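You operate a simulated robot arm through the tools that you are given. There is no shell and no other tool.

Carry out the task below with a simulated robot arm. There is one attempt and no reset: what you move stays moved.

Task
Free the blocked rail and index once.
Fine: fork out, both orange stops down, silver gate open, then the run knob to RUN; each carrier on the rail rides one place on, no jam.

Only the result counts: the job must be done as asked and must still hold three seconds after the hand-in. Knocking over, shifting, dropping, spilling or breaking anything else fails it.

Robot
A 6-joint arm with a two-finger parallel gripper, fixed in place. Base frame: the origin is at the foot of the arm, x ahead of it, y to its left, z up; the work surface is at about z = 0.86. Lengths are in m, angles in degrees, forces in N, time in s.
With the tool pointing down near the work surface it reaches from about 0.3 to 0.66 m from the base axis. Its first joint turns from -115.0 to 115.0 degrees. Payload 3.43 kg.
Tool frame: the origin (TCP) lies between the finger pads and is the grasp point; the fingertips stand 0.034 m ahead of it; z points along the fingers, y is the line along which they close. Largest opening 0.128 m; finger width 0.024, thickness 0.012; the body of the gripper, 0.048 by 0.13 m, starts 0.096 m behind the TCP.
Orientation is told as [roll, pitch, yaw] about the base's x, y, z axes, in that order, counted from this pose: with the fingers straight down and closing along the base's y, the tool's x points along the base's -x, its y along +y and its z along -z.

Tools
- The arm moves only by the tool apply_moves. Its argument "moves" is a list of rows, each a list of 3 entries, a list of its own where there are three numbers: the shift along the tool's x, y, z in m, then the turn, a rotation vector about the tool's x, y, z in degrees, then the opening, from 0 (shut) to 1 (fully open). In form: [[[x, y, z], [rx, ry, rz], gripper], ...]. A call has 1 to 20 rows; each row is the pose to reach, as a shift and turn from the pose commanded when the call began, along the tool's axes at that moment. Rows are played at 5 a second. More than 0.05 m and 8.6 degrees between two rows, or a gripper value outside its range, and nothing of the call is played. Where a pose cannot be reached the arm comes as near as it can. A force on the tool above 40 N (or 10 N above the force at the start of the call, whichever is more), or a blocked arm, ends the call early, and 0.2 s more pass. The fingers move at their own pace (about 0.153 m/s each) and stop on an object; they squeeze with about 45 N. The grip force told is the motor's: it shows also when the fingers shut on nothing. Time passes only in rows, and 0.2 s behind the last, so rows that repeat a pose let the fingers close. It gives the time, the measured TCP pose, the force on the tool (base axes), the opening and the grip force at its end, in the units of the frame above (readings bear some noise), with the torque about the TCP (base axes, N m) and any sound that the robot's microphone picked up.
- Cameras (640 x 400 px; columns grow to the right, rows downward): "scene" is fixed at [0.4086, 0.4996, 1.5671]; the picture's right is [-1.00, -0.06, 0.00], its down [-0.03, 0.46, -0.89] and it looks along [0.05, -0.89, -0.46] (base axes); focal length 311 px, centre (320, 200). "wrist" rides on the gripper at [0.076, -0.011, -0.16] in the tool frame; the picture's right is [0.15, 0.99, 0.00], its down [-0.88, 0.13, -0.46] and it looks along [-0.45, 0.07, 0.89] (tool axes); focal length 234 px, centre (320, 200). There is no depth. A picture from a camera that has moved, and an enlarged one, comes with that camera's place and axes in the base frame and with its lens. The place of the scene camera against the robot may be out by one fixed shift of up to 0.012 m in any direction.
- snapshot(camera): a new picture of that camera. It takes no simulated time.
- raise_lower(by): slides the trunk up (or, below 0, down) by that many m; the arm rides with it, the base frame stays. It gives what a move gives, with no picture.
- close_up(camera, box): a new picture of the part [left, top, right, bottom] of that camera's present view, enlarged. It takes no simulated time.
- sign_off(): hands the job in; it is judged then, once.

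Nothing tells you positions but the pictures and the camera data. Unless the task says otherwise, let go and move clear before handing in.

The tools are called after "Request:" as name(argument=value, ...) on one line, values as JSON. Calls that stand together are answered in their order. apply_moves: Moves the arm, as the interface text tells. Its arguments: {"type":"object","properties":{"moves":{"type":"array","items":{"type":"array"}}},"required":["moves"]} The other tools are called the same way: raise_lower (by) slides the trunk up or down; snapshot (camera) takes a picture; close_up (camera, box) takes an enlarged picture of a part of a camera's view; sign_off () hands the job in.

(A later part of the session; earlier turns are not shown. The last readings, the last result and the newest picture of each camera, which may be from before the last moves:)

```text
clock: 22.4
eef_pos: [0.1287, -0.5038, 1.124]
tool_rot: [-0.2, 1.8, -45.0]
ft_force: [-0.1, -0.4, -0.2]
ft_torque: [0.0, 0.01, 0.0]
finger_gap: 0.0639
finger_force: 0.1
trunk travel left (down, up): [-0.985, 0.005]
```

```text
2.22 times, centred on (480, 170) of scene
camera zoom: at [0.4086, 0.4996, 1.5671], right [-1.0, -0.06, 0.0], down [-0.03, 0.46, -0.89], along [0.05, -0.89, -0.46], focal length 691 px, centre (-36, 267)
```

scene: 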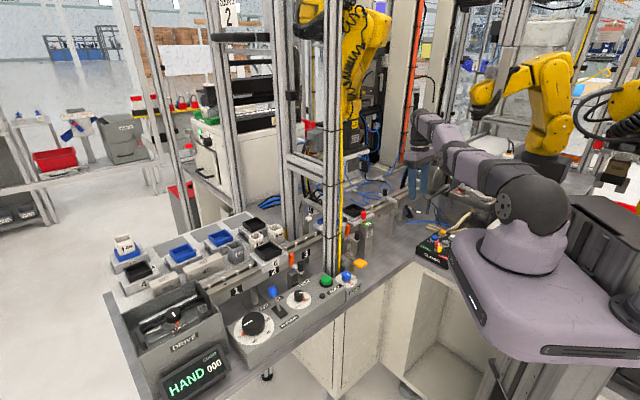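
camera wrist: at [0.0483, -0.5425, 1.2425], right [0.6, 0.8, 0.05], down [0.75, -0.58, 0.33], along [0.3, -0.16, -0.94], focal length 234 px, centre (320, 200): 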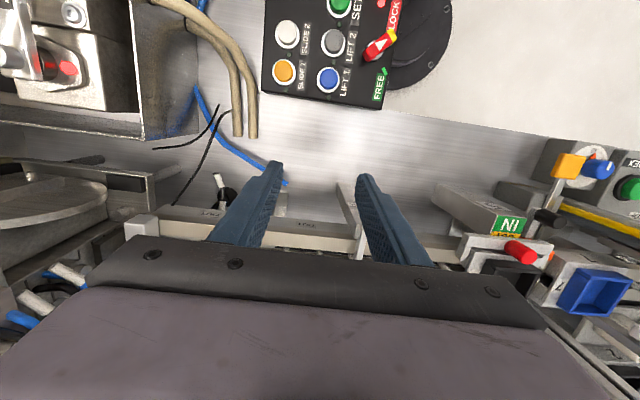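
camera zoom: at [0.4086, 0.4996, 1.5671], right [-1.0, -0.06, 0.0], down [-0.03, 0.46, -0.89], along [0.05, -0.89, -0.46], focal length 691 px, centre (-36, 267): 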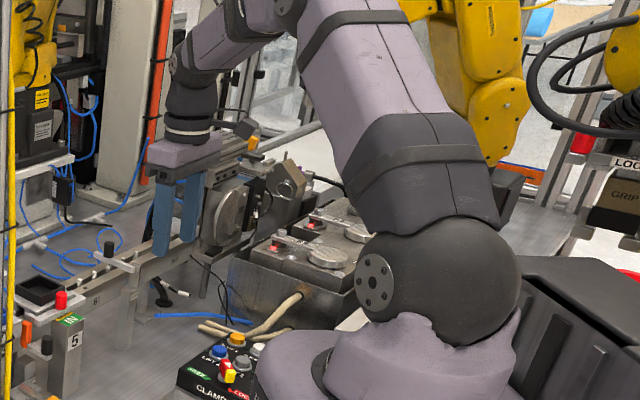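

The elbow has folded up properly again. From here on I'll stay well inside reach. I'll tilt out and go to the pre-grasp point behind the gate knob, which keeps the wrist close in.

Request:
apply_moves(moves=[[[0, 0, 0], [0, -5.4, 0], 0.5], [[-0.02, 0, 0.0], [0, -10.8, 0], 0.5], [[-0.045, -0.002, 0.004], [0, -16.1, 0], 0.5], [[-0.07, -0.005, 0.01], [0, -21.5, 0], 0.5], [[-0.094, -0.0078, 0.019], [0, -26.8, 0], 0.5], [[-0.094, -0.0078, 0.019], [0, -26.8, 0], 0.5]])

Request:
snapshot(camera="wrist")

Request:
close_up(camera="scene", box=[350, 130, 446, 220])

```text
clock: 23.8
eef_pos: [0.1877, -0.5738, 1.0982]
tool_rot: [-0.1, -25.1, -45.0]
ft_force: [-0.7, 1.0, 0.2]
ft_torque: [-0.02, 0.0, -0.01]
finger_gap: 0.0639
finger_force: 0.0
trunk travel left (down, up): [-0.985, 0.005]
```

```text
taken
camera wrist: at [0.0857, -0.4854, 1.2113], right [0.61, 0.79, -0.07], down [0.52, -0.33, 0.79], along [0.6, -0.51, -0.62], focal length 234 px, centre (320, 200)
```

wrist: 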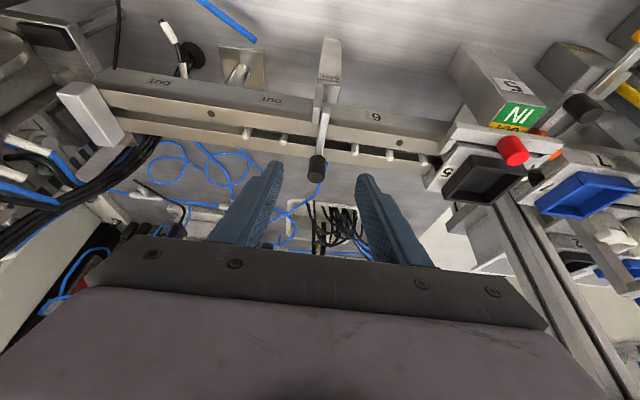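

```text
4.44 times, centred on (398, 175) of scene
camera zoom: at [0.4086, 0.4996, 1.5671], right [-1.0, -0.06, 0.0], down [-0.03, 0.46, -0.89], along [0.05, -0.89, -0.46], focal length 1382 px, centre (-27, 311)
```

zoom: 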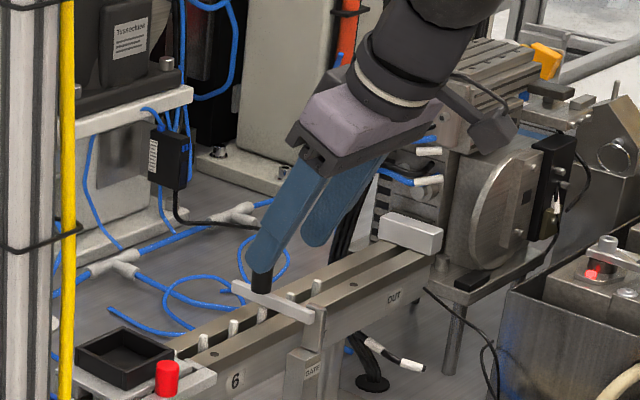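

The fingers are lined up with the gate knob. I'll advance along the tool axis and grip it.

Request:
apply_moves(moves=[[[-0.003, 0, 0.02], [0, 0, 0], 0.5], [[-0.0057, 0, 0.04], [0, 0, 0], 0.5], [[-0.0057, 0, 0.053], [0, 0, 0], 0.5], [[-0.0057, 0, 0.053], [0, 0, 0], 0.0], [[-0.0057, 0, 0.053], [0, 0, 0], 0.0], [[-0.0057, 0, 0.053], [0, 0, 0], 0.0]])

Request:
close_up(camera="wrist", box=[240, 80, 400, 240])

Request:
close_up(camera="scene", box=[350, 130, 446, 220])

```text
clock: 25.2
eef_pos: [0.2057, -0.5951, 1.0542]
tool_rot: [-0.2, -25.1, -45.0]
ft_force: [-6.3, -6.6, -2.0]
ft_torque: [-0.01, -0.1, -0.12]
finger_gap: 0.0172
finger_force: 45.3
trunk travel left (down, up): [-0.985, 0.005]
```

```text
2.50 times, centred on (320, 160) of wrist
camera zoom: at [0.1029, -0.5061, 1.1681], right [0.61, 0.79, -0.07], down [0.52, -0.33, 0.78], along [0.6, -0.51, -0.62], focal length 585 px, centre (320, 300)
```

zoom: 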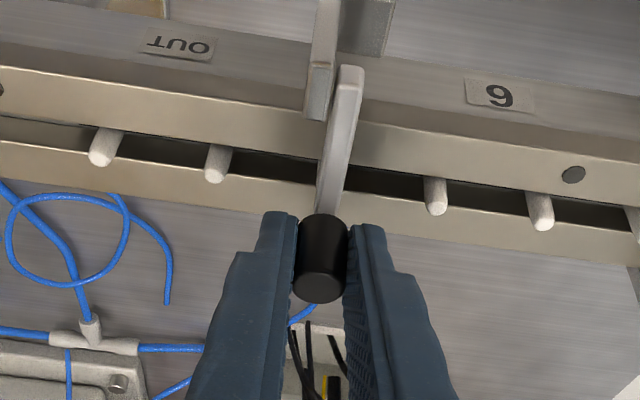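

```text
4.44 times, centred on (398, 175) of scene
camera zoom: at [0.4086, 0.4996, 1.5671], right [-1.0, -0.06, 0.0], down [-0.03, 0.46, -0.89], along [0.05, -0.89, -0.46], focal length 1382 px, centre (-27, 311)
```

zoom: 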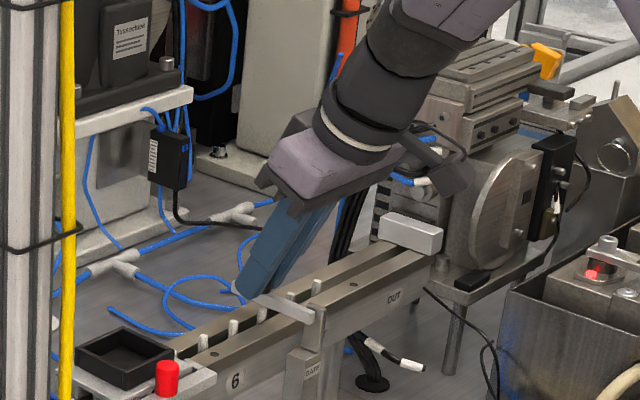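

The knob is gripped. I'll test the lift with a small 8° arc about the hinge at the post and watch the force.

Request:
apply_moves(moves=[[[0.002, 0, -0.0038], [0, -4, 0], 0.0], [[0.004, 0, -0.0076], [0, -8, 0], 0.0]])

Request:
close_up(camera="wrist", box=[240, 80, 400, 240])

Request:
close_up(camera="scene", box=[370, 170, 434, 220])

```text
clock: 25.8
eef_pos: [0.2011, -0.5913, 1.0602]
tool_rot: [-0.3, -33.3, -45.0]
ft_force: [-3.2, -9.2, 3.1]
ft_torque: [0.2, -0.27, -0.11]
finger_gap: 0.017
finger_force: 45.3
trunk travel left (down, up): [-0.985, 0.005]
```

```text
2.50 times, centred on (320, 160) of wrist
camera zoom: at [0.0885, -0.4918, 1.1533], right [0.61, 0.79, -0.08], down [0.44, -0.25, 0.86], along [0.66, -0.57, -0.5], focal length 585 px, centre (320, 300)
```

zoom: 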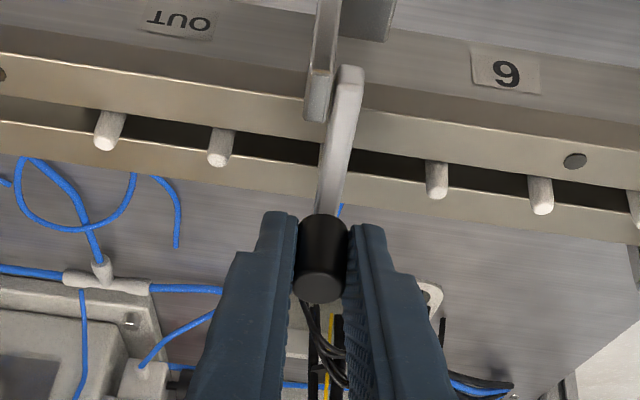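

```text
8.00 times, centred on (402, 195) of scene
camera zoom: at [0.4086, 0.4996, 1.5671], right [-1.0, -0.06, 0.0], down [-0.03, 0.46, -0.89], along [0.05, -0.89, -0.46], focal length 2488 px, centre (-336, 240)
```

zoom: 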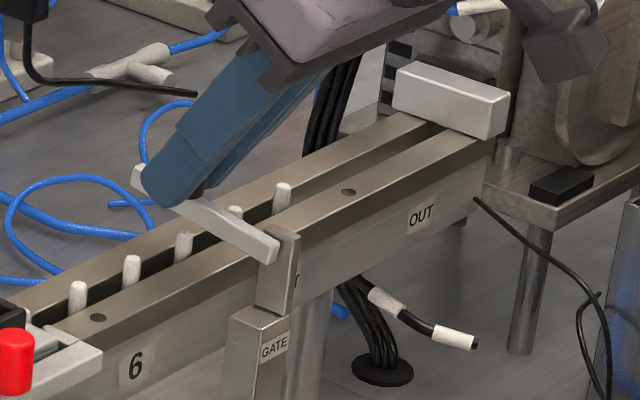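

The bar lifts like a barrier with little force. I'll continue the arc to about 44° and check.

Request:
apply_moves(moves=[[[0.0029, 0, -0.0058], [0, -6, 0], 0.0], [[0.0064, 0, -0.0112], [0, -12, 0], 0.0], [[0.0099, 0, -0.0165], [0, -17, 0], 0.0], [[0.0143, 0, -0.0212], [0, -22, 0], 0.0], [[0.0174, 0, -0.0262], [0, -22, 0], 0.0], [[0.021, 0, -0.031], [0, -22, 0], 0.0]])

Request:
close_up(camera="wrist", box=[240, 80, 400, 240])

Request:
close_up(camera="scene", box=[370, 150, 466, 220])

```text
clock: 27.2
eef_pos: [0.183, -0.5707, 1.0752]
tool_rot: [-0.6, -55.2, -44.5]
ft_force: [9.6, -24.0, 1.1]
ft_torque: [-0.61, -1.26, 0.24]
finger_gap: 0.0171
finger_force: 45.3
trunk travel left (down, up): [-0.985, 0.005]
```

```text
2.50 times, centred on (320, 160) of wrist
camera zoom: at [0.0512, -0.4555, 1.1056], right [0.64, 0.76, -0.13], down [0.19, 0.01, 0.98], along [0.75, -0.65, -0.14], focal length 585 px, centre (320, 300)
```

zoom: 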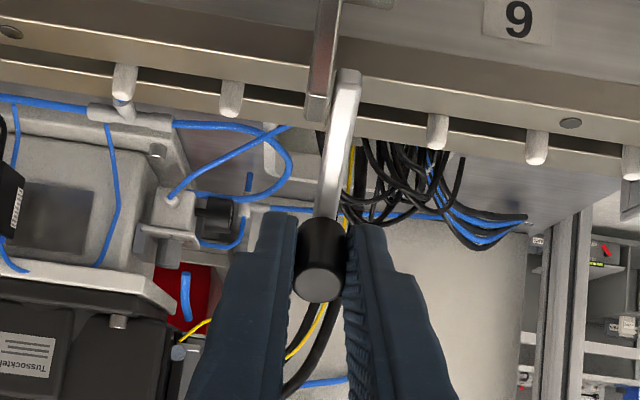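

```text
5.71 times, centred on (418, 185) of scene
camera zoom: at [0.4086, 0.4996, 1.5671], right [-1.0, -0.06, 0.0], down [-0.03, 0.46, -0.89], along [0.05, -0.89, -0.46], focal length 1778 px, centre (-240, 286)
```

zoom: 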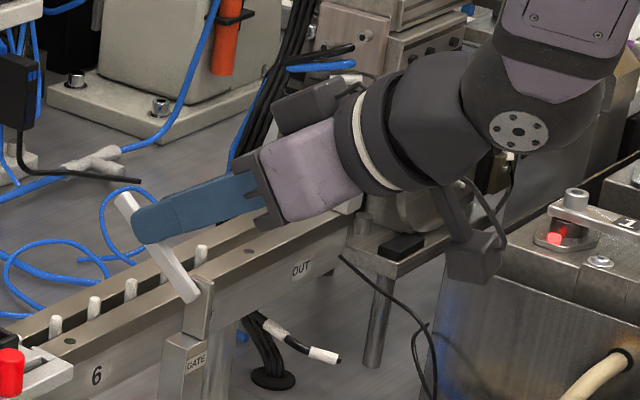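

The force shows my hinge estimate was slightly low, and a circle fit puts it about 1 cm higher. I'll continue the arc to near vertical with the corrected hinge.

Request:
apply_moves(moves=[[[-0.0024, 0, -0.0012], [0, -3, 0], 0.0], [[0.0012, 0, -0.0077], [0, -6, 0], 0.0], [[0.0057, 0, -0.0137], [0, -9, 0], 0.0], [[0.0107, 0, -0.0191], [0, -11, 0], 0.0]])

Request:
close_up(camera="wrist", box=[240, 80, 400, 240])

Request:
close_up(camera="scene", box=[370, 150, 466, 220])

```text
clock: 28.2
eef_pos: [0.1651, -0.5539, 1.0782]
tool_rot: [-1.0, -66.3, -43.9]
ft_force: [11.5, -22.2, 7.6]
ft_torque: [-0.86, -1.13, 0.22]
finger_gap: 0.0171
finger_force: 44.6
trunk travel left (down, up): [-0.985, 0.005]
```

```text
2.50 times, centred on (320, 160) of wrist
camera zoom: at [0.033, -0.4375, 1.0735], right [0.66, 0.74, -0.14], down [0.05, 0.14, 0.99], along [0.75, -0.66, 0.05], focal length 585 px, centre (320, 300)
```

zoom: 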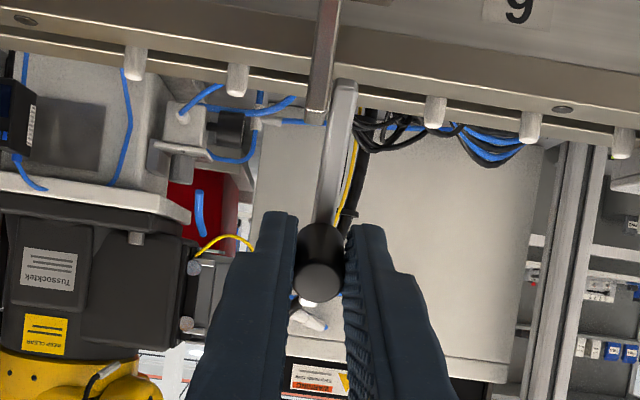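

```text
5.71 times, centred on (418, 185) of scene
camera zoom: at [0.4086, 0.4996, 1.5671], right [-1.0, -0.06, 0.0], down [-0.03, 0.46, -0.89], along [0.05, -0.89, -0.46], focal length 1778 px, centre (-240, 286)
```

zoom: 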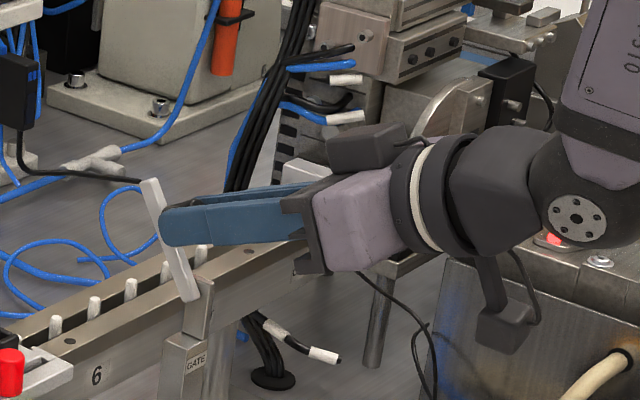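

The bar is around 70° up. I'll finish the arc toward and slightly past vertical.

Request:
apply_moves(moves=[[[0.0046, 0, -0.0057], [0, -1, 0], 0.0], [[0.0082, 0, -0.0096], [0, -2, 0], 0.0], [[0.0121, 0, -0.0131], [0, -2, 0], 0.0]])

Request:
close_up(camera="scene", box=[370, 150, 466, 220])

Request:
close_up(camera="wrist", box=[240, 80, 400, 240])

```text
clock: 29.0
eef_pos: [0.1527, -0.5414, 1.0735]
tool_rot: [-1.2, -68.6, -43.6]
ft_force: [7.7, -16.3, 15.6]
ft_torque: [-1.03, -1.16, 0.18]
finger_gap: 0.0174
finger_force: 45.4
trunk travel left (down, up): [-0.985, 0.005]
```

```text
5.71 times, centred on (418, 185) of scene
camera zoom: at [0.4086, 0.4996, 1.5671], right [-1.0, -0.06, 0.0], down [-0.03, 0.46, -0.89], along [0.05, -0.89, -0.46], focal length 1778 px, centre (-240, 286)
```

zoom: 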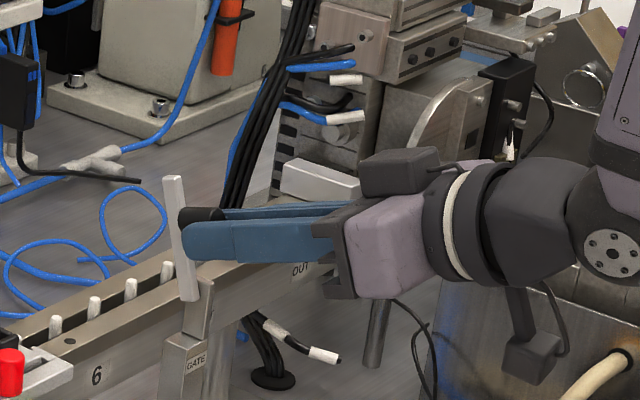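

```text
2.50 times, centred on (320, 160) of wrist
camera zoom: at [0.0195, -0.4244, 1.062], right [0.66, 0.74, -0.14], down [0.02, 0.17, 0.99], along [0.75, -0.65, 0.09], focal length 585 px, centre (320, 300)
```

zoom: 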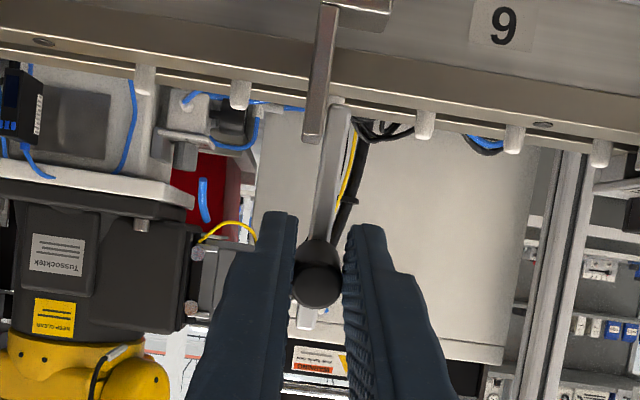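

The bar is almost upright. I'll push a little past vertical, with the force limit stopping me at any end stop.

Request:
apply_moves(moves=[[[0.0054, 0, -0.0064], [0, 0, 0], 0.0], [[0.0091, 0, -0.0092], [0, 0, 0], 0.0]])

Request:
close_up(camera="scene", box=[370, 150, 466, 220])

```text
clock: 29.6
eef_pos: [0.1438, -0.5332, 1.071]
tool_rot: [-1.6, -68.8, -43.5]
ft_force: [6.6, -15.3, 20.3]
ft_torque: [-1.2, -1.22, -0.18]
finger_gap: 0.0175
finger_force: 45.2
trunk travel left (down, up): [-0.985, 0.005]
```

```text
5.71 times, centred on (418, 185) of scene
camera zoom: at [0.4086, 0.4996, 1.5671], right [-1.0, -0.06, 0.0], down [-0.03, 0.46, -0.89], along [0.05, -0.89, -0.46], focal length 1778 px, centre (-240, 286)
```

zoom: 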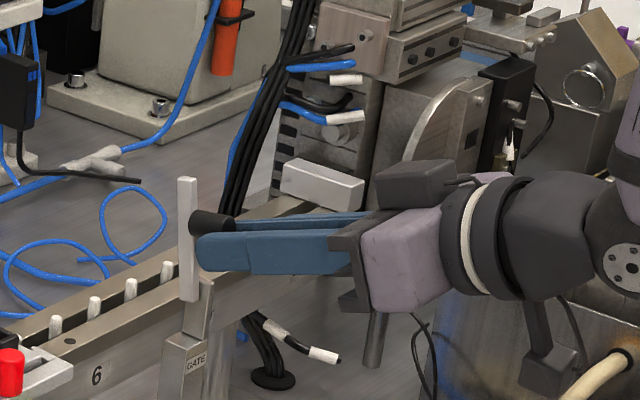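

The bar stands vertical. I'll release, back off along the tool axis, and see whether it stays up.

Request:
apply_moves(moves=[[[0, 0, 0], [0, 0, 0], 0.3], [[0, 0, 0], [0, 0, 0], 0.3], [[0, 0, -0.02], [0, 0, 0], 0.3], [[0, 0, -0.045], [0, 0, 0], 0.3], [[0, 0, -0.06], [0, 0, 0], 0.3]])

Request:
close_up(camera="scene", box=[370, 150, 466, 220])

Request:
snapshot(camera="wrist")

```text
clock: 30.8
eef_pos: [0.1032, -0.4887, 1.0867]
tool_rot: [-0.5, -68.0, -44.4]
ft_force: [-0.4, 0.4, 0.3]
ft_torque: [0.05, -0.02, -0.03]
finger_gap: 0.0384
finger_force: 0.2
trunk travel left (down, up): [-0.985, 0.005]
```

```text
5.71 times, centred on (418, 185) of scene
camera zoom: at [0.4086, 0.4996, 1.5671], right [-1.0, -0.06, 0.0], down [-0.03, 0.46, -0.89], along [0.05, -0.89, -0.46], focal length 1778 px, centre (-240, 286)
```

zoom: 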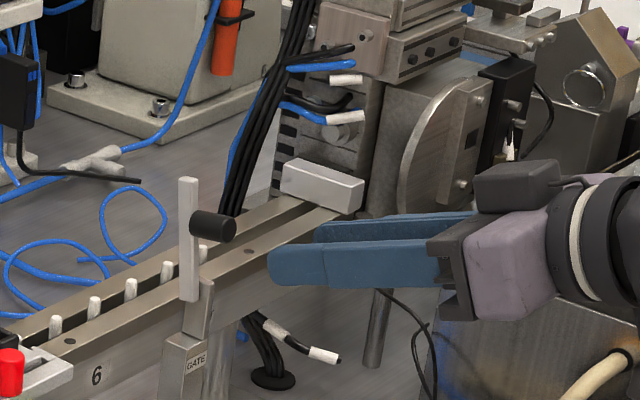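

```text
taken
camera wrist: at [-0.0292, -0.372, 1.0777], right [0.66, 0.74, -0.14], down [0.03, 0.16, 0.99], along [0.75, -0.65, 0.08], focal length 234 px, centre (320, 200)
```

wrist: 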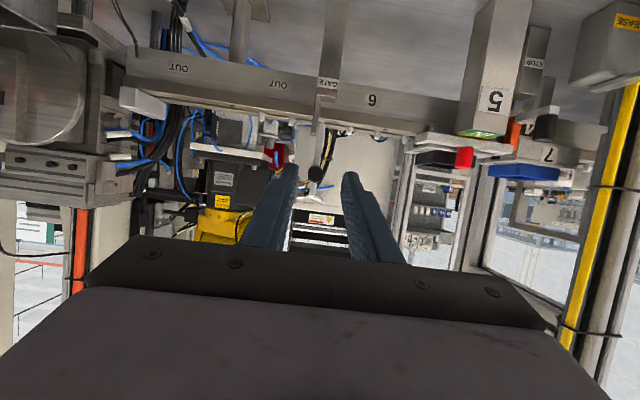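

The gate stays open. Next is the fork: I'll swing back to near vertical and hover near the red knob, at about (0.311,-0.44,1.02).

Request:
apply_moves(moves=[[[-0.02, 0.02, -0.012], [0, 4, 0], 0.4], [[-0.04, 0.05, -0.015], [0, 12, 0], 0.4], [[-0.055, 0.08, -0.015], [0, 20, 0], 0.4], [[-0.065, 0.105, -0.012], [0, 28, 0], 0.4], [[-0.07, 0.13, -0.01], [0, 36, 0], 0.4], [[-0.075, 0.155, -0.009], [0, 43, 0], 0.4], [[-0.075, 0.174, -0.009], [0, 48, 0], 0.4]])

Request:
snapshot(camera="wrist")

Request:
snapshot(camera="scene")

```text
clock: 32.4
eef_pos: [0.2427, -0.3802, 1.1583]
tool_rot: [-0.3, -20.0, -44.9]
ft_force: [-0.2, -0.4, 0.3]
ft_torque: [-0.02, 0.03, -0.02]
finger_gap: 0.0511
finger_force: 0.1
trunk travel left (down, up): [-0.985, 0.005]
```

```text
taken
camera wrist: at [0.1471, -0.2991, 1.2826], right [0.6, 0.8, -0.06], down [0.57, -0.38, 0.73], along [0.56, -0.47, -0.68], focal length 234 px, centre (320, 200)
```

wrist: 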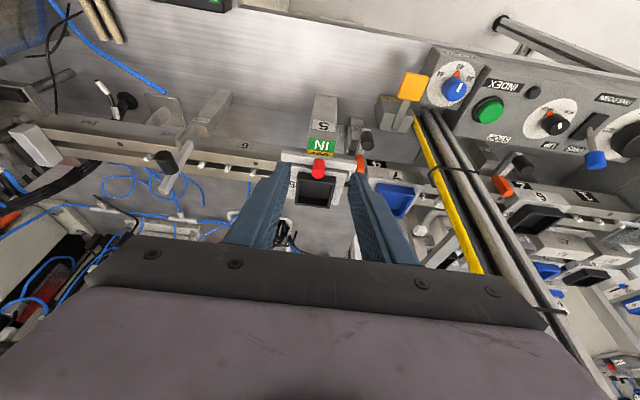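

```text
taken
```

scene: 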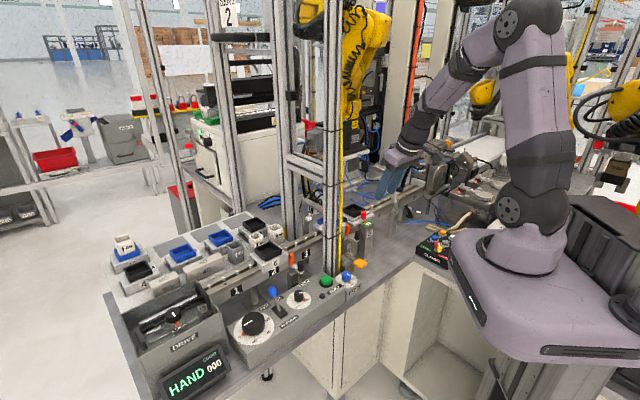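

Request:
close_up(camera="wrist", box=[270, 80, 430, 220])

Request:
close_up(camera="wrist", box=[130, 90, 290, 210])

Request:
close_up(camera="wrist", box=[470, 80, 640, 220])

```text
2.86 times, centred on (350, 150) of wrist
camera zoom: at [0.1471, -0.2991, 1.2826], right [0.6, 0.8, -0.06], down [0.57, -0.38, 0.73], along [0.56, -0.47, -0.68], focal length 669 px, centre (234, 343)
```

zoom: 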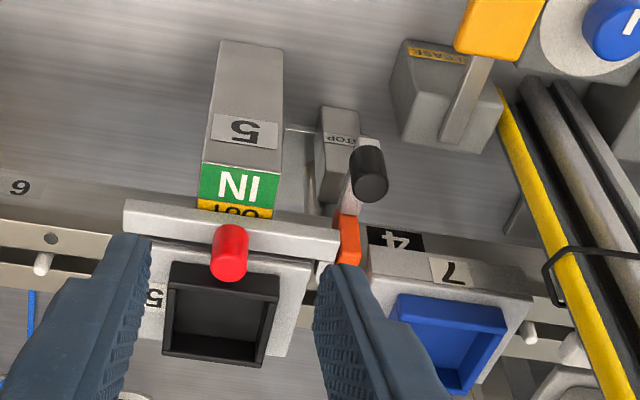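

```text
3.33 times, centred on (210, 150) of wrist
camera zoom: at [0.1471, -0.2991, 1.2826], right [0.6, 0.8, -0.06], down [0.57, -0.38, 0.73], along [0.56, -0.47, -0.68], focal length 781 px, centre (687, 367)
```

zoom: 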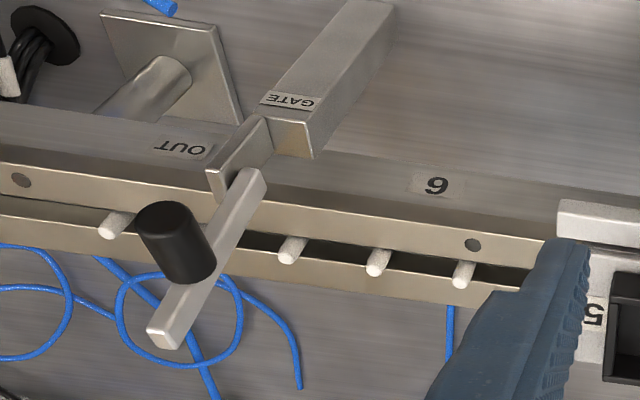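

```text
2.86 times, centred on (555, 150) of wrist
camera zoom: at [0.1471, -0.2991, 1.2826], right [0.6, 0.8, -0.06], down [0.57, -0.38, 0.73], along [0.56, -0.47, -0.68], focal length 669 px, centre (-351, 343)
```

zoom: 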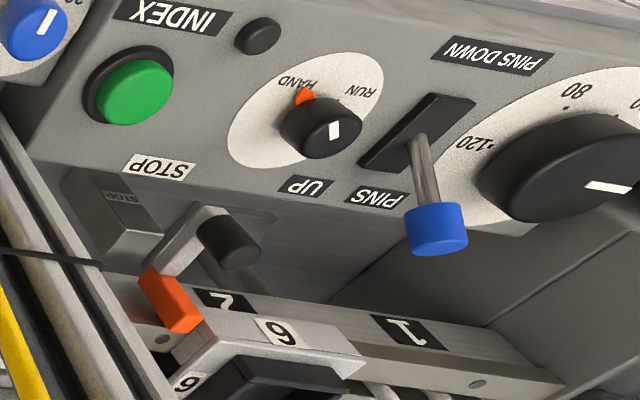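

The gate is confirmed upright. The red fork knob is centred near (0.311,-0.442,1.018). I'll go vertical above it.

Request:
apply_moves(moves=[[[-0.0165, 0.001, 0.02], [0, 5, 0], 0.4], [[-0.033, 0.002, 0.042], [0, 10, 0], 0.4], [[-0.05, 0.003, 0.064], [0, 15, 0], 0.4], [[-0.0659, 0.0046, 0.086], [0, 20, 0], 0.4], [[-0.0659, 0.0046, 0.086], [0, 20, 0], 0.4]])

Request:
snapshot(camera="wrist")

Request:
close_up(camera="scene", box=[320, 150, 416, 240])

```text
clock: 33.6
eef_pos: [0.3086, -0.4436, 1.0992]
tool_rot: [-0.2, 0.0, -45.0]
ft_force: [0.5, 0.1, -0.6]
ft_torque: [-0.01, -0.04, 0.03]
finger_gap: 0.0509
finger_force: 0.1
trunk travel left (down, up): [-0.985, 0.005]
```

```text
taken
camera wrist: at [0.2475, -0.397, 1.2594], right [0.6, 0.8, 0.0], down [0.72, -0.53, 0.45], along [0.36, -0.27, -0.89], focal length 234 px, centre (320, 200)
```

wrist: 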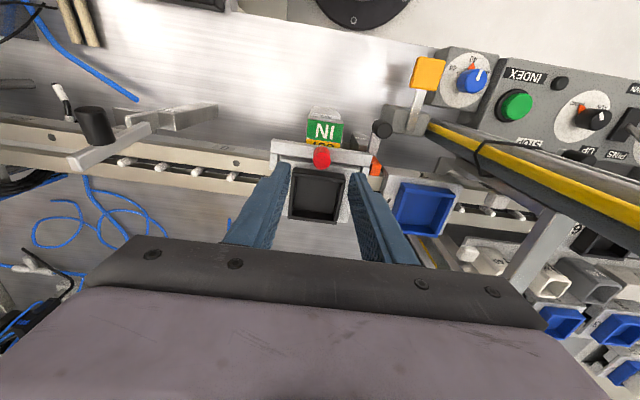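

```text
4.44 times, centred on (368, 195) of scene
camera zoom: at [0.4086, 0.4996, 1.5671], right [-1.0, -0.06, 0.0], down [-0.03, 0.46, -0.89], along [0.05, -0.89, -0.46], focal length 1382 px, centre (107, 222)
```

zoom: 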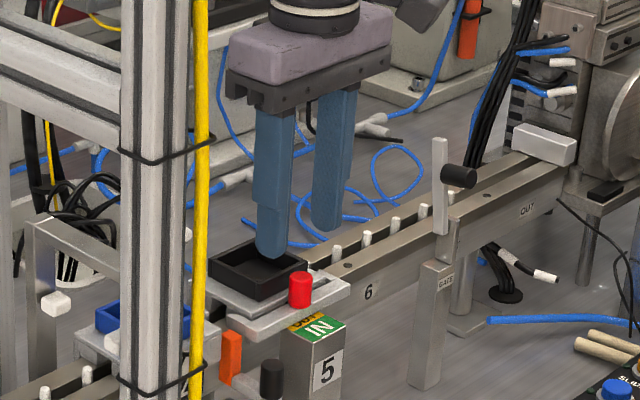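

The tool is aligned over the fork knob. I'll descend and grip it.

Request:
apply_moves(moves=[[[0.004, 0.0005, 0.02], [0, 0, 0], 0.4], [[0.004, 0.0005, 0.04], [0, 0, 0], 0.4], [[0.004, 0.0005, 0.057], [0, 0, 0], 0.4], [[0.004, 0.0005, 0.057], [0, 0, 0], 0.0], [[0.004, 0.0005, 0.057], [0, 0, 0], 0.0], [[0.004, 0.0005, 0.057], [0, 0, 0], 0.0]])

Request:
close_up(camera="wrist", box=[240, 80, 400, 240])

Request:
close_up(camera="scene", box=[320, 150, 416, 240])

```text
clock: 34.6
eef_pos: [0.3041, -0.4397, 1.0501]
tool_rot: [-0.3, -0.5, -45.0]
ft_force: [-0.3, 13.2, 24.0]
ft_torque: [1.88, 0.01, -0.21]
finger_gap: 0.0176
finger_force: 44.7
trunk travel left (down, up): [-0.985, 0.005]
stopped in row 5: the force on the tool passed its limit at 51 N (the readings are from after the stop); the commanded pose is now the measured one
```

```text
2.50 times, centred on (320, 160) of wrist
camera zoom: at [0.2441, -0.3928, 1.2101], right [0.6, 0.8, -0.01], down [0.71, -0.53, 0.46], along [0.37, -0.28, -0.89], focal length 585 px, centre (320, 300)
```

zoom: 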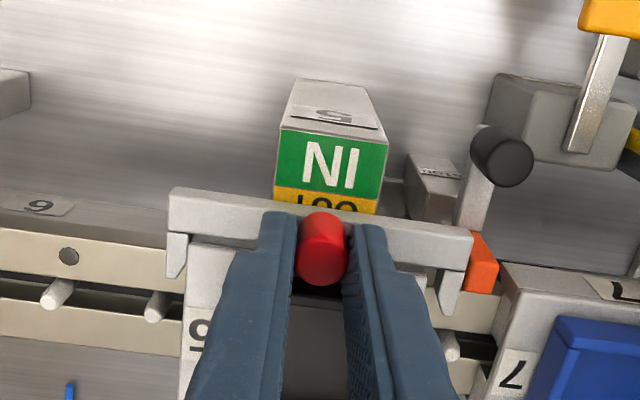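

```text
4.44 times, centred on (368, 195) of scene
camera zoom: at [0.4086, 0.4996, 1.5671], right [-1.0, -0.06, 0.0], down [-0.03, 0.46, -0.89], along [0.05, -0.89, -0.46], focal length 1382 px, centre (107, 222)
```

zoom: 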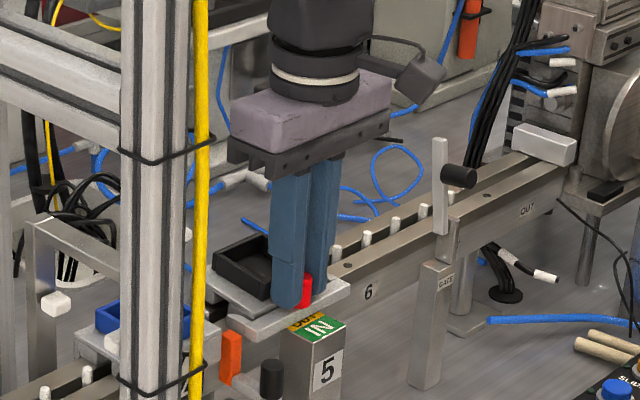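

The fingertips touched the bar and the knob is gripped. I'll ease up by 3 mm and pull the fork outward, away from the rail.

Request:
apply_moves(moves=[[[0, 0, -0.003], [0, 0, 0], 0.0], [[0.008, 0, -0.003], [0, 0, 0], 0.0], [[0.016, 0, -0.003], [0, 0, 0], 0.0], [[0.024, 0, -0.003], [0, 0, 0], 0.0], [[0.032, 0, -0.003], [0, 0, 0], 0.0]])

Request:
close_up(camera="wrist", box=[240, 80, 400, 240])

```text
clock: 35.8
eef_pos: [0.2896, -0.4237, 1.049]
tool_rot: [-0.5, -1.0, -45.1]
ft_force: [31.8, -0.9, 7.8]
ft_torque: [1.2, -0.59, -0.04]
finger_gap: 0.0175
finger_force: 45.4
trunk travel left (down, up): [-0.985, 0.005]
```

```text
2.50 times, centred on (320, 160) of wrist
camera zoom: at [0.2276, -0.3749, 1.2093], right [0.6, 0.8, -0.01], down [0.71, -0.52, 0.47], along [0.37, -0.29, -0.88], focal length 585 px, centre (320, 300)
```

zoom: 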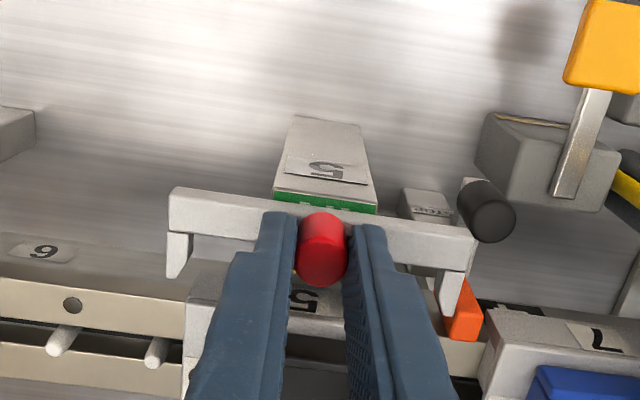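

The fork has moved out about 2 cm, against some resistance. I'll continue pulling.

Request:
apply_moves(moves=[[[0.006, 0, 0], [0, 0, 0], 0.0], [[0.012, 0, 0], [0, 0, 0], 0.0], [[0.018, 0, 0], [0, 0, 0], 0.0]])

Request:
close_up(camera="wrist", box=[240, 80, 400, 240])

Request:
close_up(camera="scene", box=[320, 150, 416, 240])

```text
clock: 36.4
eef_pos: [0.2889, -0.423, 1.0503]
tool_rot: [-0.4, -2.0, -45.1]
ft_force: [18.9, -1.1, -17.3]
ft_torque: [-0.26, -1.8, -0.07]
finger_gap: 0.0177
finger_force: 44.7
trunk travel left (down, up): [-0.985, 0.005]
stopped in row 2: the force on the tool passed its limit at 43 N (the readings are from after the stop); the commanded pose is now the measured one
```

```text
2.50 times, centred on (320, 160) of wrist
camera zoom: at [0.2241, -0.3725, 1.2079], right [0.6, 0.8, -0.01], down [0.7, -0.52, 0.49], along [0.38, -0.3, -0.87], focal length 585 px, centre (320, 300)
```

zoom: 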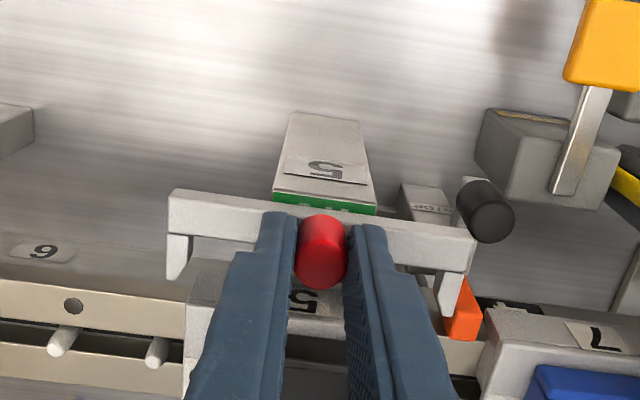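

```text
4.44 times, centred on (368, 195) of scene
camera zoom: at [0.4086, 0.4996, 1.5671], right [-1.0, -0.06, 0.0], down [-0.03, 0.46, -0.89], along [0.05, -0.89, -0.46], focal length 1382 px, centre (107, 222)
```

zoom: 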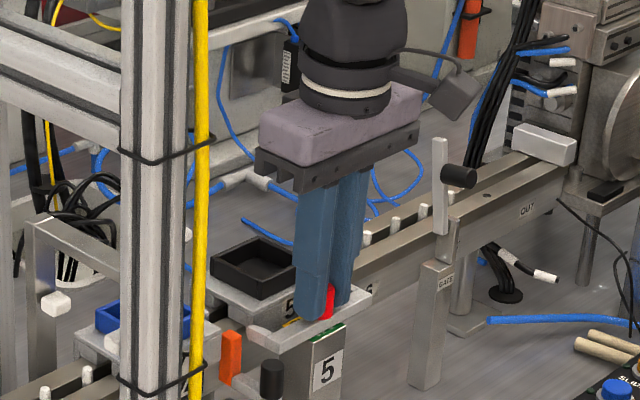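

The fork is at its outer stop and the yellow OUT label now shows behind the bar. I'll release it and rise straight up to inspect.

Request:
apply_moves(moves=[[[0, 0, 0], [0, 0, 0], 0.4], [[0, 0, 0], [0, 0, 0], 0.4], [[0, 0, -0.03], [0, 1, 0], 0.4], [[0, 0, -0.06], [0, 2, 0], 0.4], [[0.015, 0, -0.09], [0, 2, 0], 0.4]])

Request:
snapshot(camera="wrist")

Request:
close_up(camera="wrist", box=[260, 90, 420, 210])

Request:
close_up(camera="scene", box=[340, 190, 404, 240])

```text
clock: 37.6
eef_pos: [0.2683, -0.4048, 1.1421]
tool_rot: [-0.5, 0.1, -45.0]
ft_force: [-0.7, 0.4, 0.2]
ft_torque: [-0.03, -0.04, 0.01]
finger_gap: 0.051
finger_force: 0.1
trunk travel left (down, up): [-0.985, 0.005]
```

```text
taken
camera wrist: at [0.2091, -0.3589, 1.3032], right [0.6, 0.8, -0.01], down [0.72, -0.53, 0.45], along [0.36, -0.28, -0.89], focal length 234 px, centre (320, 200)
```

wrist: 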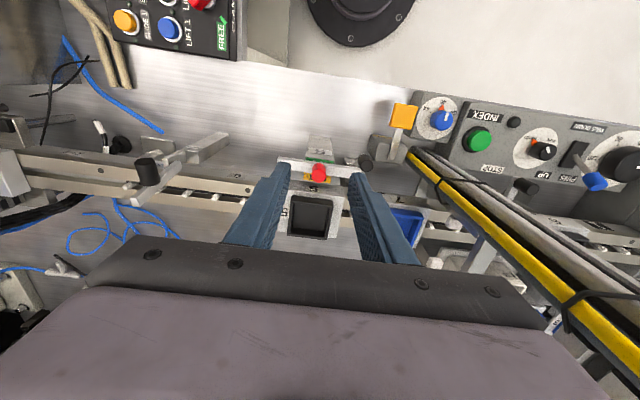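

```text
3.33 times, centred on (340, 150) of wrist
camera zoom: at [0.2091, -0.3589, 1.3032], right [0.6, 0.8, -0.01], down [0.72, -0.53, 0.45], along [0.36, -0.28, -0.89], focal length 781 px, centre (253, 367)
```

zoom: 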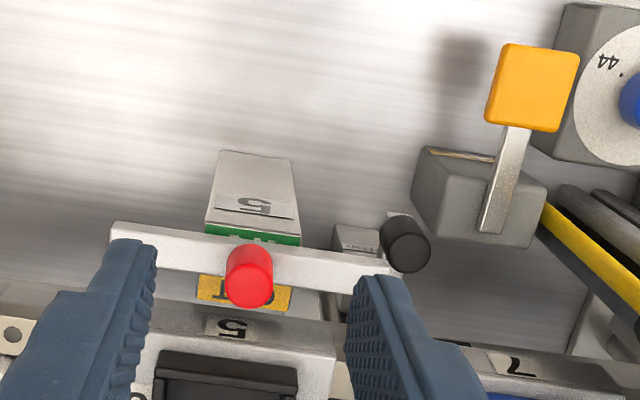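

```text
8.00 times, centred on (372, 215) of scene
camera zoom: at [0.4086, 0.4996, 1.5671], right [-1.0, -0.06, 0.0], down [-0.03, 0.46, -0.89], along [0.05, -0.89, -0.46], focal length 2488 px, centre (-96, 80)
```

zoom: 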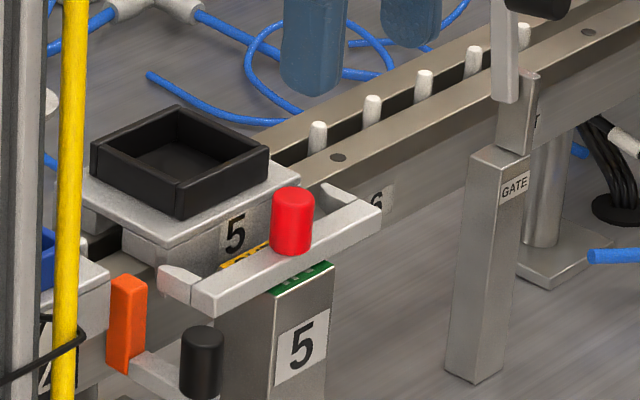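

The fork is clear of the carrier. Next are the stops, so I'll zoom in to understand how the stop levers pivot.

Request:
close_up(camera="scene", box=[345, 210, 385, 250])

Request:
close_up(camera="scene", box=[280, 245, 320, 285])

Request:
close_up(camera="wrist", box=[480, 120, 640, 240])

Request:
close_up(camera="wrist", box=[330, 130, 400, 190])

```text
10.00 times, centred on (365, 230) of scene
camera zoom: at [0.4086, 0.4996, 1.5671], right [-1.0, -0.06, 0.0], down [-0.03, 0.46, -0.89], along [0.05, -0.89, -0.46], focal length 3111 px, centre (-130, -100)
```

zoom: 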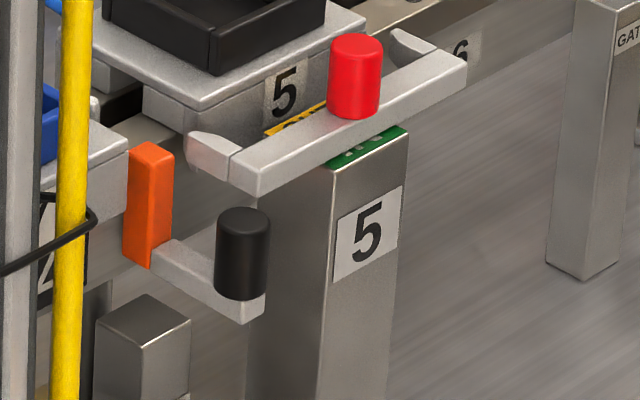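

```text
10.00 times, centred on (300, 265) of scene
camera zoom: at [0.4086, 0.4996, 1.5671], right [-1.0, -0.06, 0.0], down [-0.03, 0.46, -0.89], along [0.05, -0.89, -0.46], focal length 3111 px, centre (520, -450)
```

zoom: 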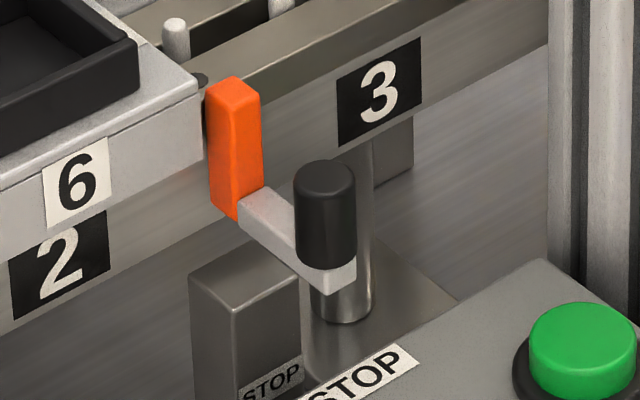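

```text
3.33 times, centred on (560, 180) of wrist
camera zoom: at [0.2091, -0.3589, 1.3032], right [0.6, 0.8, -0.01], down [0.72, -0.53, 0.45], along [0.36, -0.28, -0.89], focal length 781 px, centre (-480, 267)
```

zoom: 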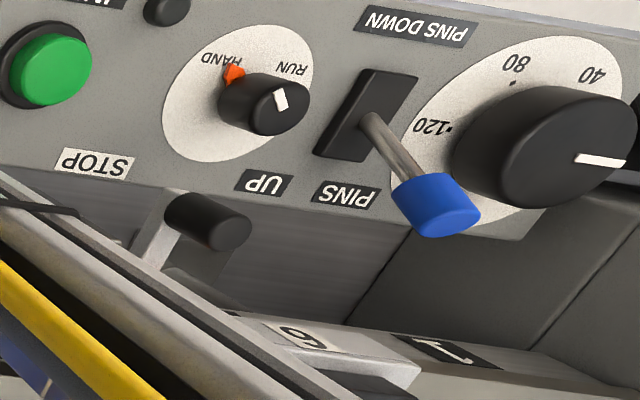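

```text
6.67 times, centred on (365, 160) of wrist
camera zoom: at [0.2091, -0.3589, 1.3032], right [0.6, 0.8, -0.01], down [0.72, -0.53, 0.45], along [0.36, -0.28, -0.89], focal length 1561 px, centre (20, 467)
```

zoom: 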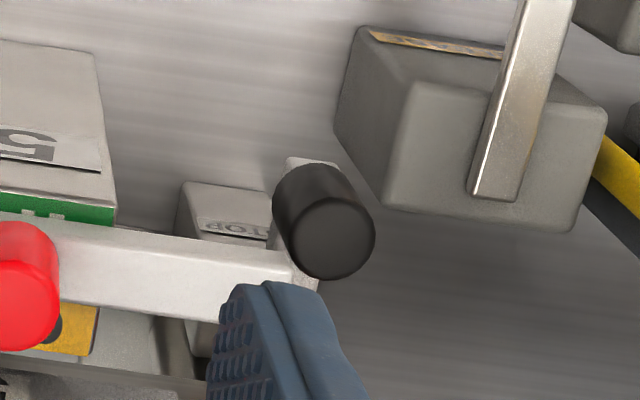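

The stops look like L-shaped sliders that push straight down. The front column's yellow strip is close to stop 2, so I'll turn the gripper 90° to put its narrow side toward the column, with the fingers closed for pressing.

Request:
apply_moves(moves=[[[0, 0, -0.01], [0, 0, -8.2], 0.2], [[0, 0, -0.02], [0, 0, -16.4], 0.0], [[0, 0, -0.03], [0, 0, -24.6], 0.0], [[0, 0, -0.03], [0, 0, -32.8], 0.0], [[0, 0, -0.03], [0, 0, -41], 0.0], [[0, 0, -0.03], [0, 0, -49.2], 0.0], [[0, 0, -0.03], [0, 0, -57.4], 0.0], [[0, 0, -0.03], [0, 0, -65.6], 0.0], [[0, 0, -0.03], [0, 0, -73.8], 0.0], [[0, 0, -0.03], [0, 0, -82], 0.0], [[0, 0, -0.03], [0, 0, -90], 0.0]])

Request:
snapshot(camera="wrist")

Request:
snapshot(camera="scene")

```text
clock: 40.0
eef_pos: [0.2713, -0.4072, 1.1725]
tool_rot: [0.3, 0.5, 45.1]
ft_force: [0.5, -0.3, -0.1]
ft_torque: [0.01, 0.01, -0.01]
finger_gap: 0.0
finger_force: 32.6
trunk travel left (down, up): [-0.985, 0.005]
```

```text
taken
camera wrist: at [0.2275, -0.4685, 1.333], right [-0.8, 0.59, 0.01], down [0.53, 0.72, 0.45], along [0.26, 0.36, -0.89], focal length 234 px, centre (320, 200)
```

wrist: 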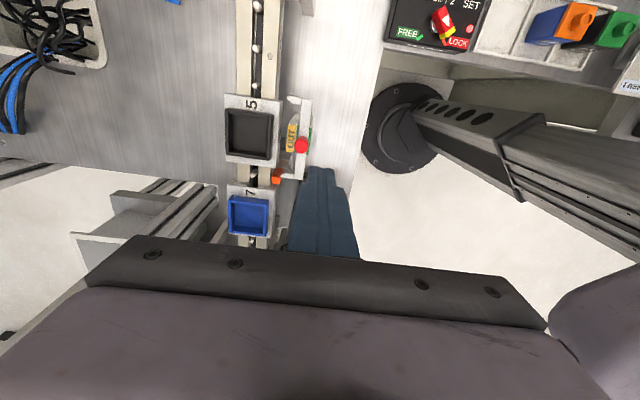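

```text
taken
```

scene: 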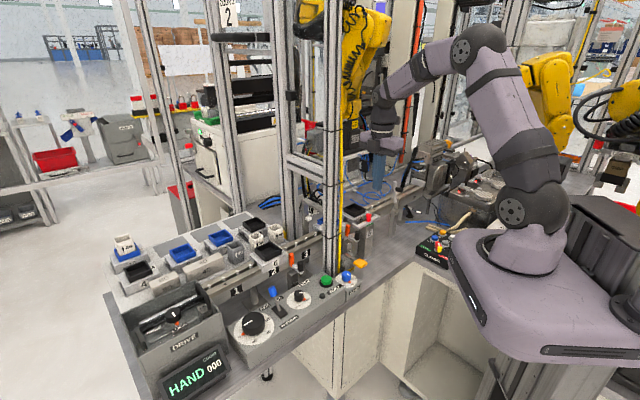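

The gripper is turned. I'll move above stop 2's knob at a safe height and check.

Request:
apply_moves(moves=[[[-0.02, -0.005, 0.01], [0, 0, 0], 0.0], [[-0.04, -0.01, 0.02], [0, 0, 0], 0.0], [[-0.06, -0.015, 0.04], [0, 0, 0], 0.0], [[-0.075, -0.019, 0.06], [0, 0, 0], 0.0], [[-0.075, -0.019, 0.06], [0, 0, 0], 0.0]])

Request:
close_up(camera="wrist", box=[240, 80, 400, 260])

Request:
close_up(camera="scene", box=[320, 160, 400, 250])

```text
clock: 41.2
eef_pos: [0.3372, -0.3679, 1.1112]
tool_rot: [0.3, 0.3, 44.8]
ft_force: [0.6, -0.1, -0.2]
ft_torque: [0.03, -0.01, 0.01]
finger_gap: 0.0
finger_force: 33.1
trunk travel left (down, up): [-0.985, 0.005]
```

```text
2.22 times, centred on (320, 170) of wrist
camera zoom: at [0.2936, -0.429, 1.2716], right [-0.8, 0.6, 0.01], down [0.54, 0.72, 0.45], along [0.26, 0.36, -0.89], focal length 520 px, centre (320, 267)
```

zoom: 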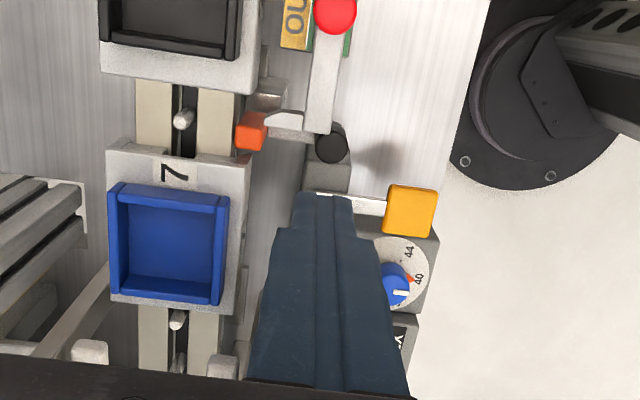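

```text
4.44 times, centred on (360, 205) of scene
camera zoom: at [0.4086, 0.4996, 1.5671], right [-1.0, -0.06, 0.0], down [-0.03, 0.46, -0.89], along [0.05, -0.89, -0.46], focal length 1382 px, centre (142, 178)
```

zoom: 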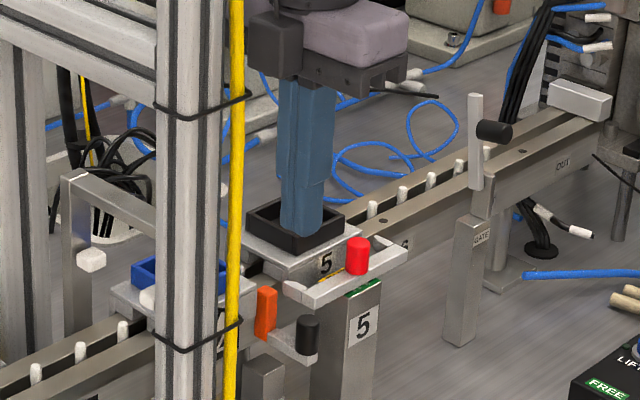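

Now I can see it clearly: stop 2's knob is at about (0.326,-0.372), just past the fork bar's end. I'll shift slightly to clear the bar and descend to just above the knob.

Request:
apply_moves(moves=[[[0.0035, 0.0093, 0.03], [0, 0, 0], 0.0], [[0.0035, 0.0093, 0.06], [0, 0, 0], 0.0], [[0.0035, 0.0093, 0.08], [0, 0, 0], 0.0]])

Request:
close_up(camera="wrist", box=[240, 80, 400, 260])

Request:
close_up(camera="scene", box=[320, 160, 400, 250])

```text
clock: 42.0
eef_pos: [0.3265, -0.3648, 1.032]
tool_rot: [0.1, 0.4, 45.0]
ft_force: [-1.1, -0.6, 0.2]
ft_torque: [-0.02, 0.02, 0.02]
finger_gap: 0.0003
finger_force: 33.0
trunk travel left (down, up): [-0.985, 0.005]
```

```text
2.22 times, centred on (320, 170) of wrist
camera zoom: at [0.283, -0.4256, 1.1932], right [-0.8, 0.6, 0.0], down [0.53, 0.72, 0.45], along [0.26, 0.36, -0.89], focal length 520 px, centre (320, 267)
```

zoom: 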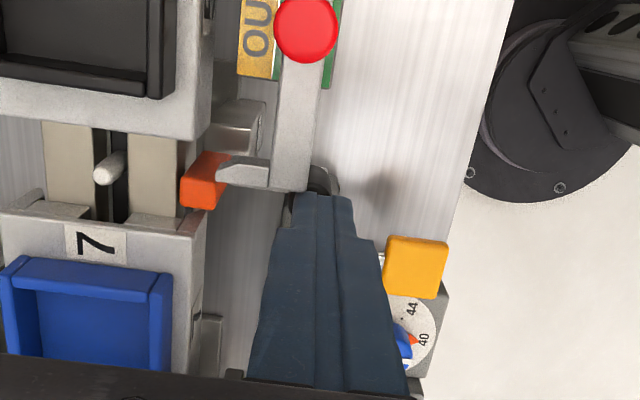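

```text
4.44 times, centred on (360, 205) of scene
camera zoom: at [0.4086, 0.4996, 1.5671], right [-1.0, -0.06, 0.0], down [-0.03, 0.46, -0.89], along [0.05, -0.89, -0.46], focal length 1382 px, centre (142, 178)
```

zoom: 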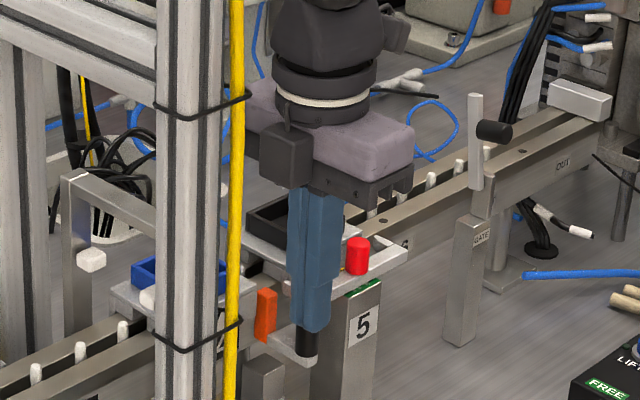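

The fingertips are just above stop 2's knob and clear of the fork bar. I'll press down gently.

Request:
apply_moves(moves=[[[0, 0, 0.006], [0, 0, 0], 0.0], [[0, 0, 0.012], [0, 0, 0], 0.0], [[0, 0, 0.018], [0, 0, 0], 0.0], [[0, 0, 0.024], [0, 0, 0], 0.0]])

Request:
close_up(camera="scene", box=[320, 160, 400, 250])

Request:
close_up(camera="wrist", box=[240, 80, 400, 260])

```text
clock: 43.0
eef_pos: [0.3267, -0.364, 1.0132]
tool_rot: [-0.2, 0.5, 44.8]
ft_force: [-3.4, 3.0, 28.7]
ft_torque: [0.19, 0.04, 0.02]
finger_gap: 0.0
finger_force: 33.0
trunk travel left (down, up): [-0.985, 0.005]
```

```text
4.44 times, centred on (360, 205) of scene
camera zoom: at [0.4086, 0.4996, 1.5671], right [-1.0, -0.06, 0.0], down [-0.03, 0.46, -0.89], along [0.05, -0.89, -0.46], focal length 1382 px, centre (142, 178)
```

zoom: 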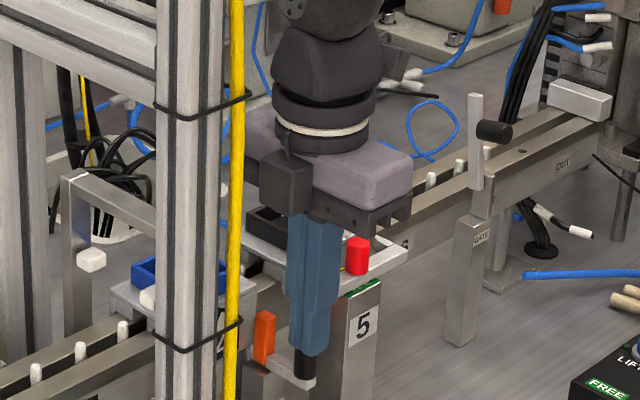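

```text
2.22 times, centred on (320, 170) of wrist
camera zoom: at [0.2822, -0.4246, 1.1727], right [-0.8, 0.6, 0.0], down [0.53, 0.72, 0.45], along [0.27, 0.36, -0.89], focal length 520 px, centre (320, 267)
```

zoom: 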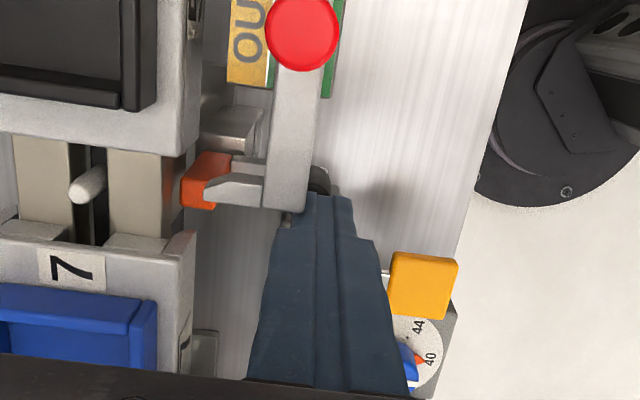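

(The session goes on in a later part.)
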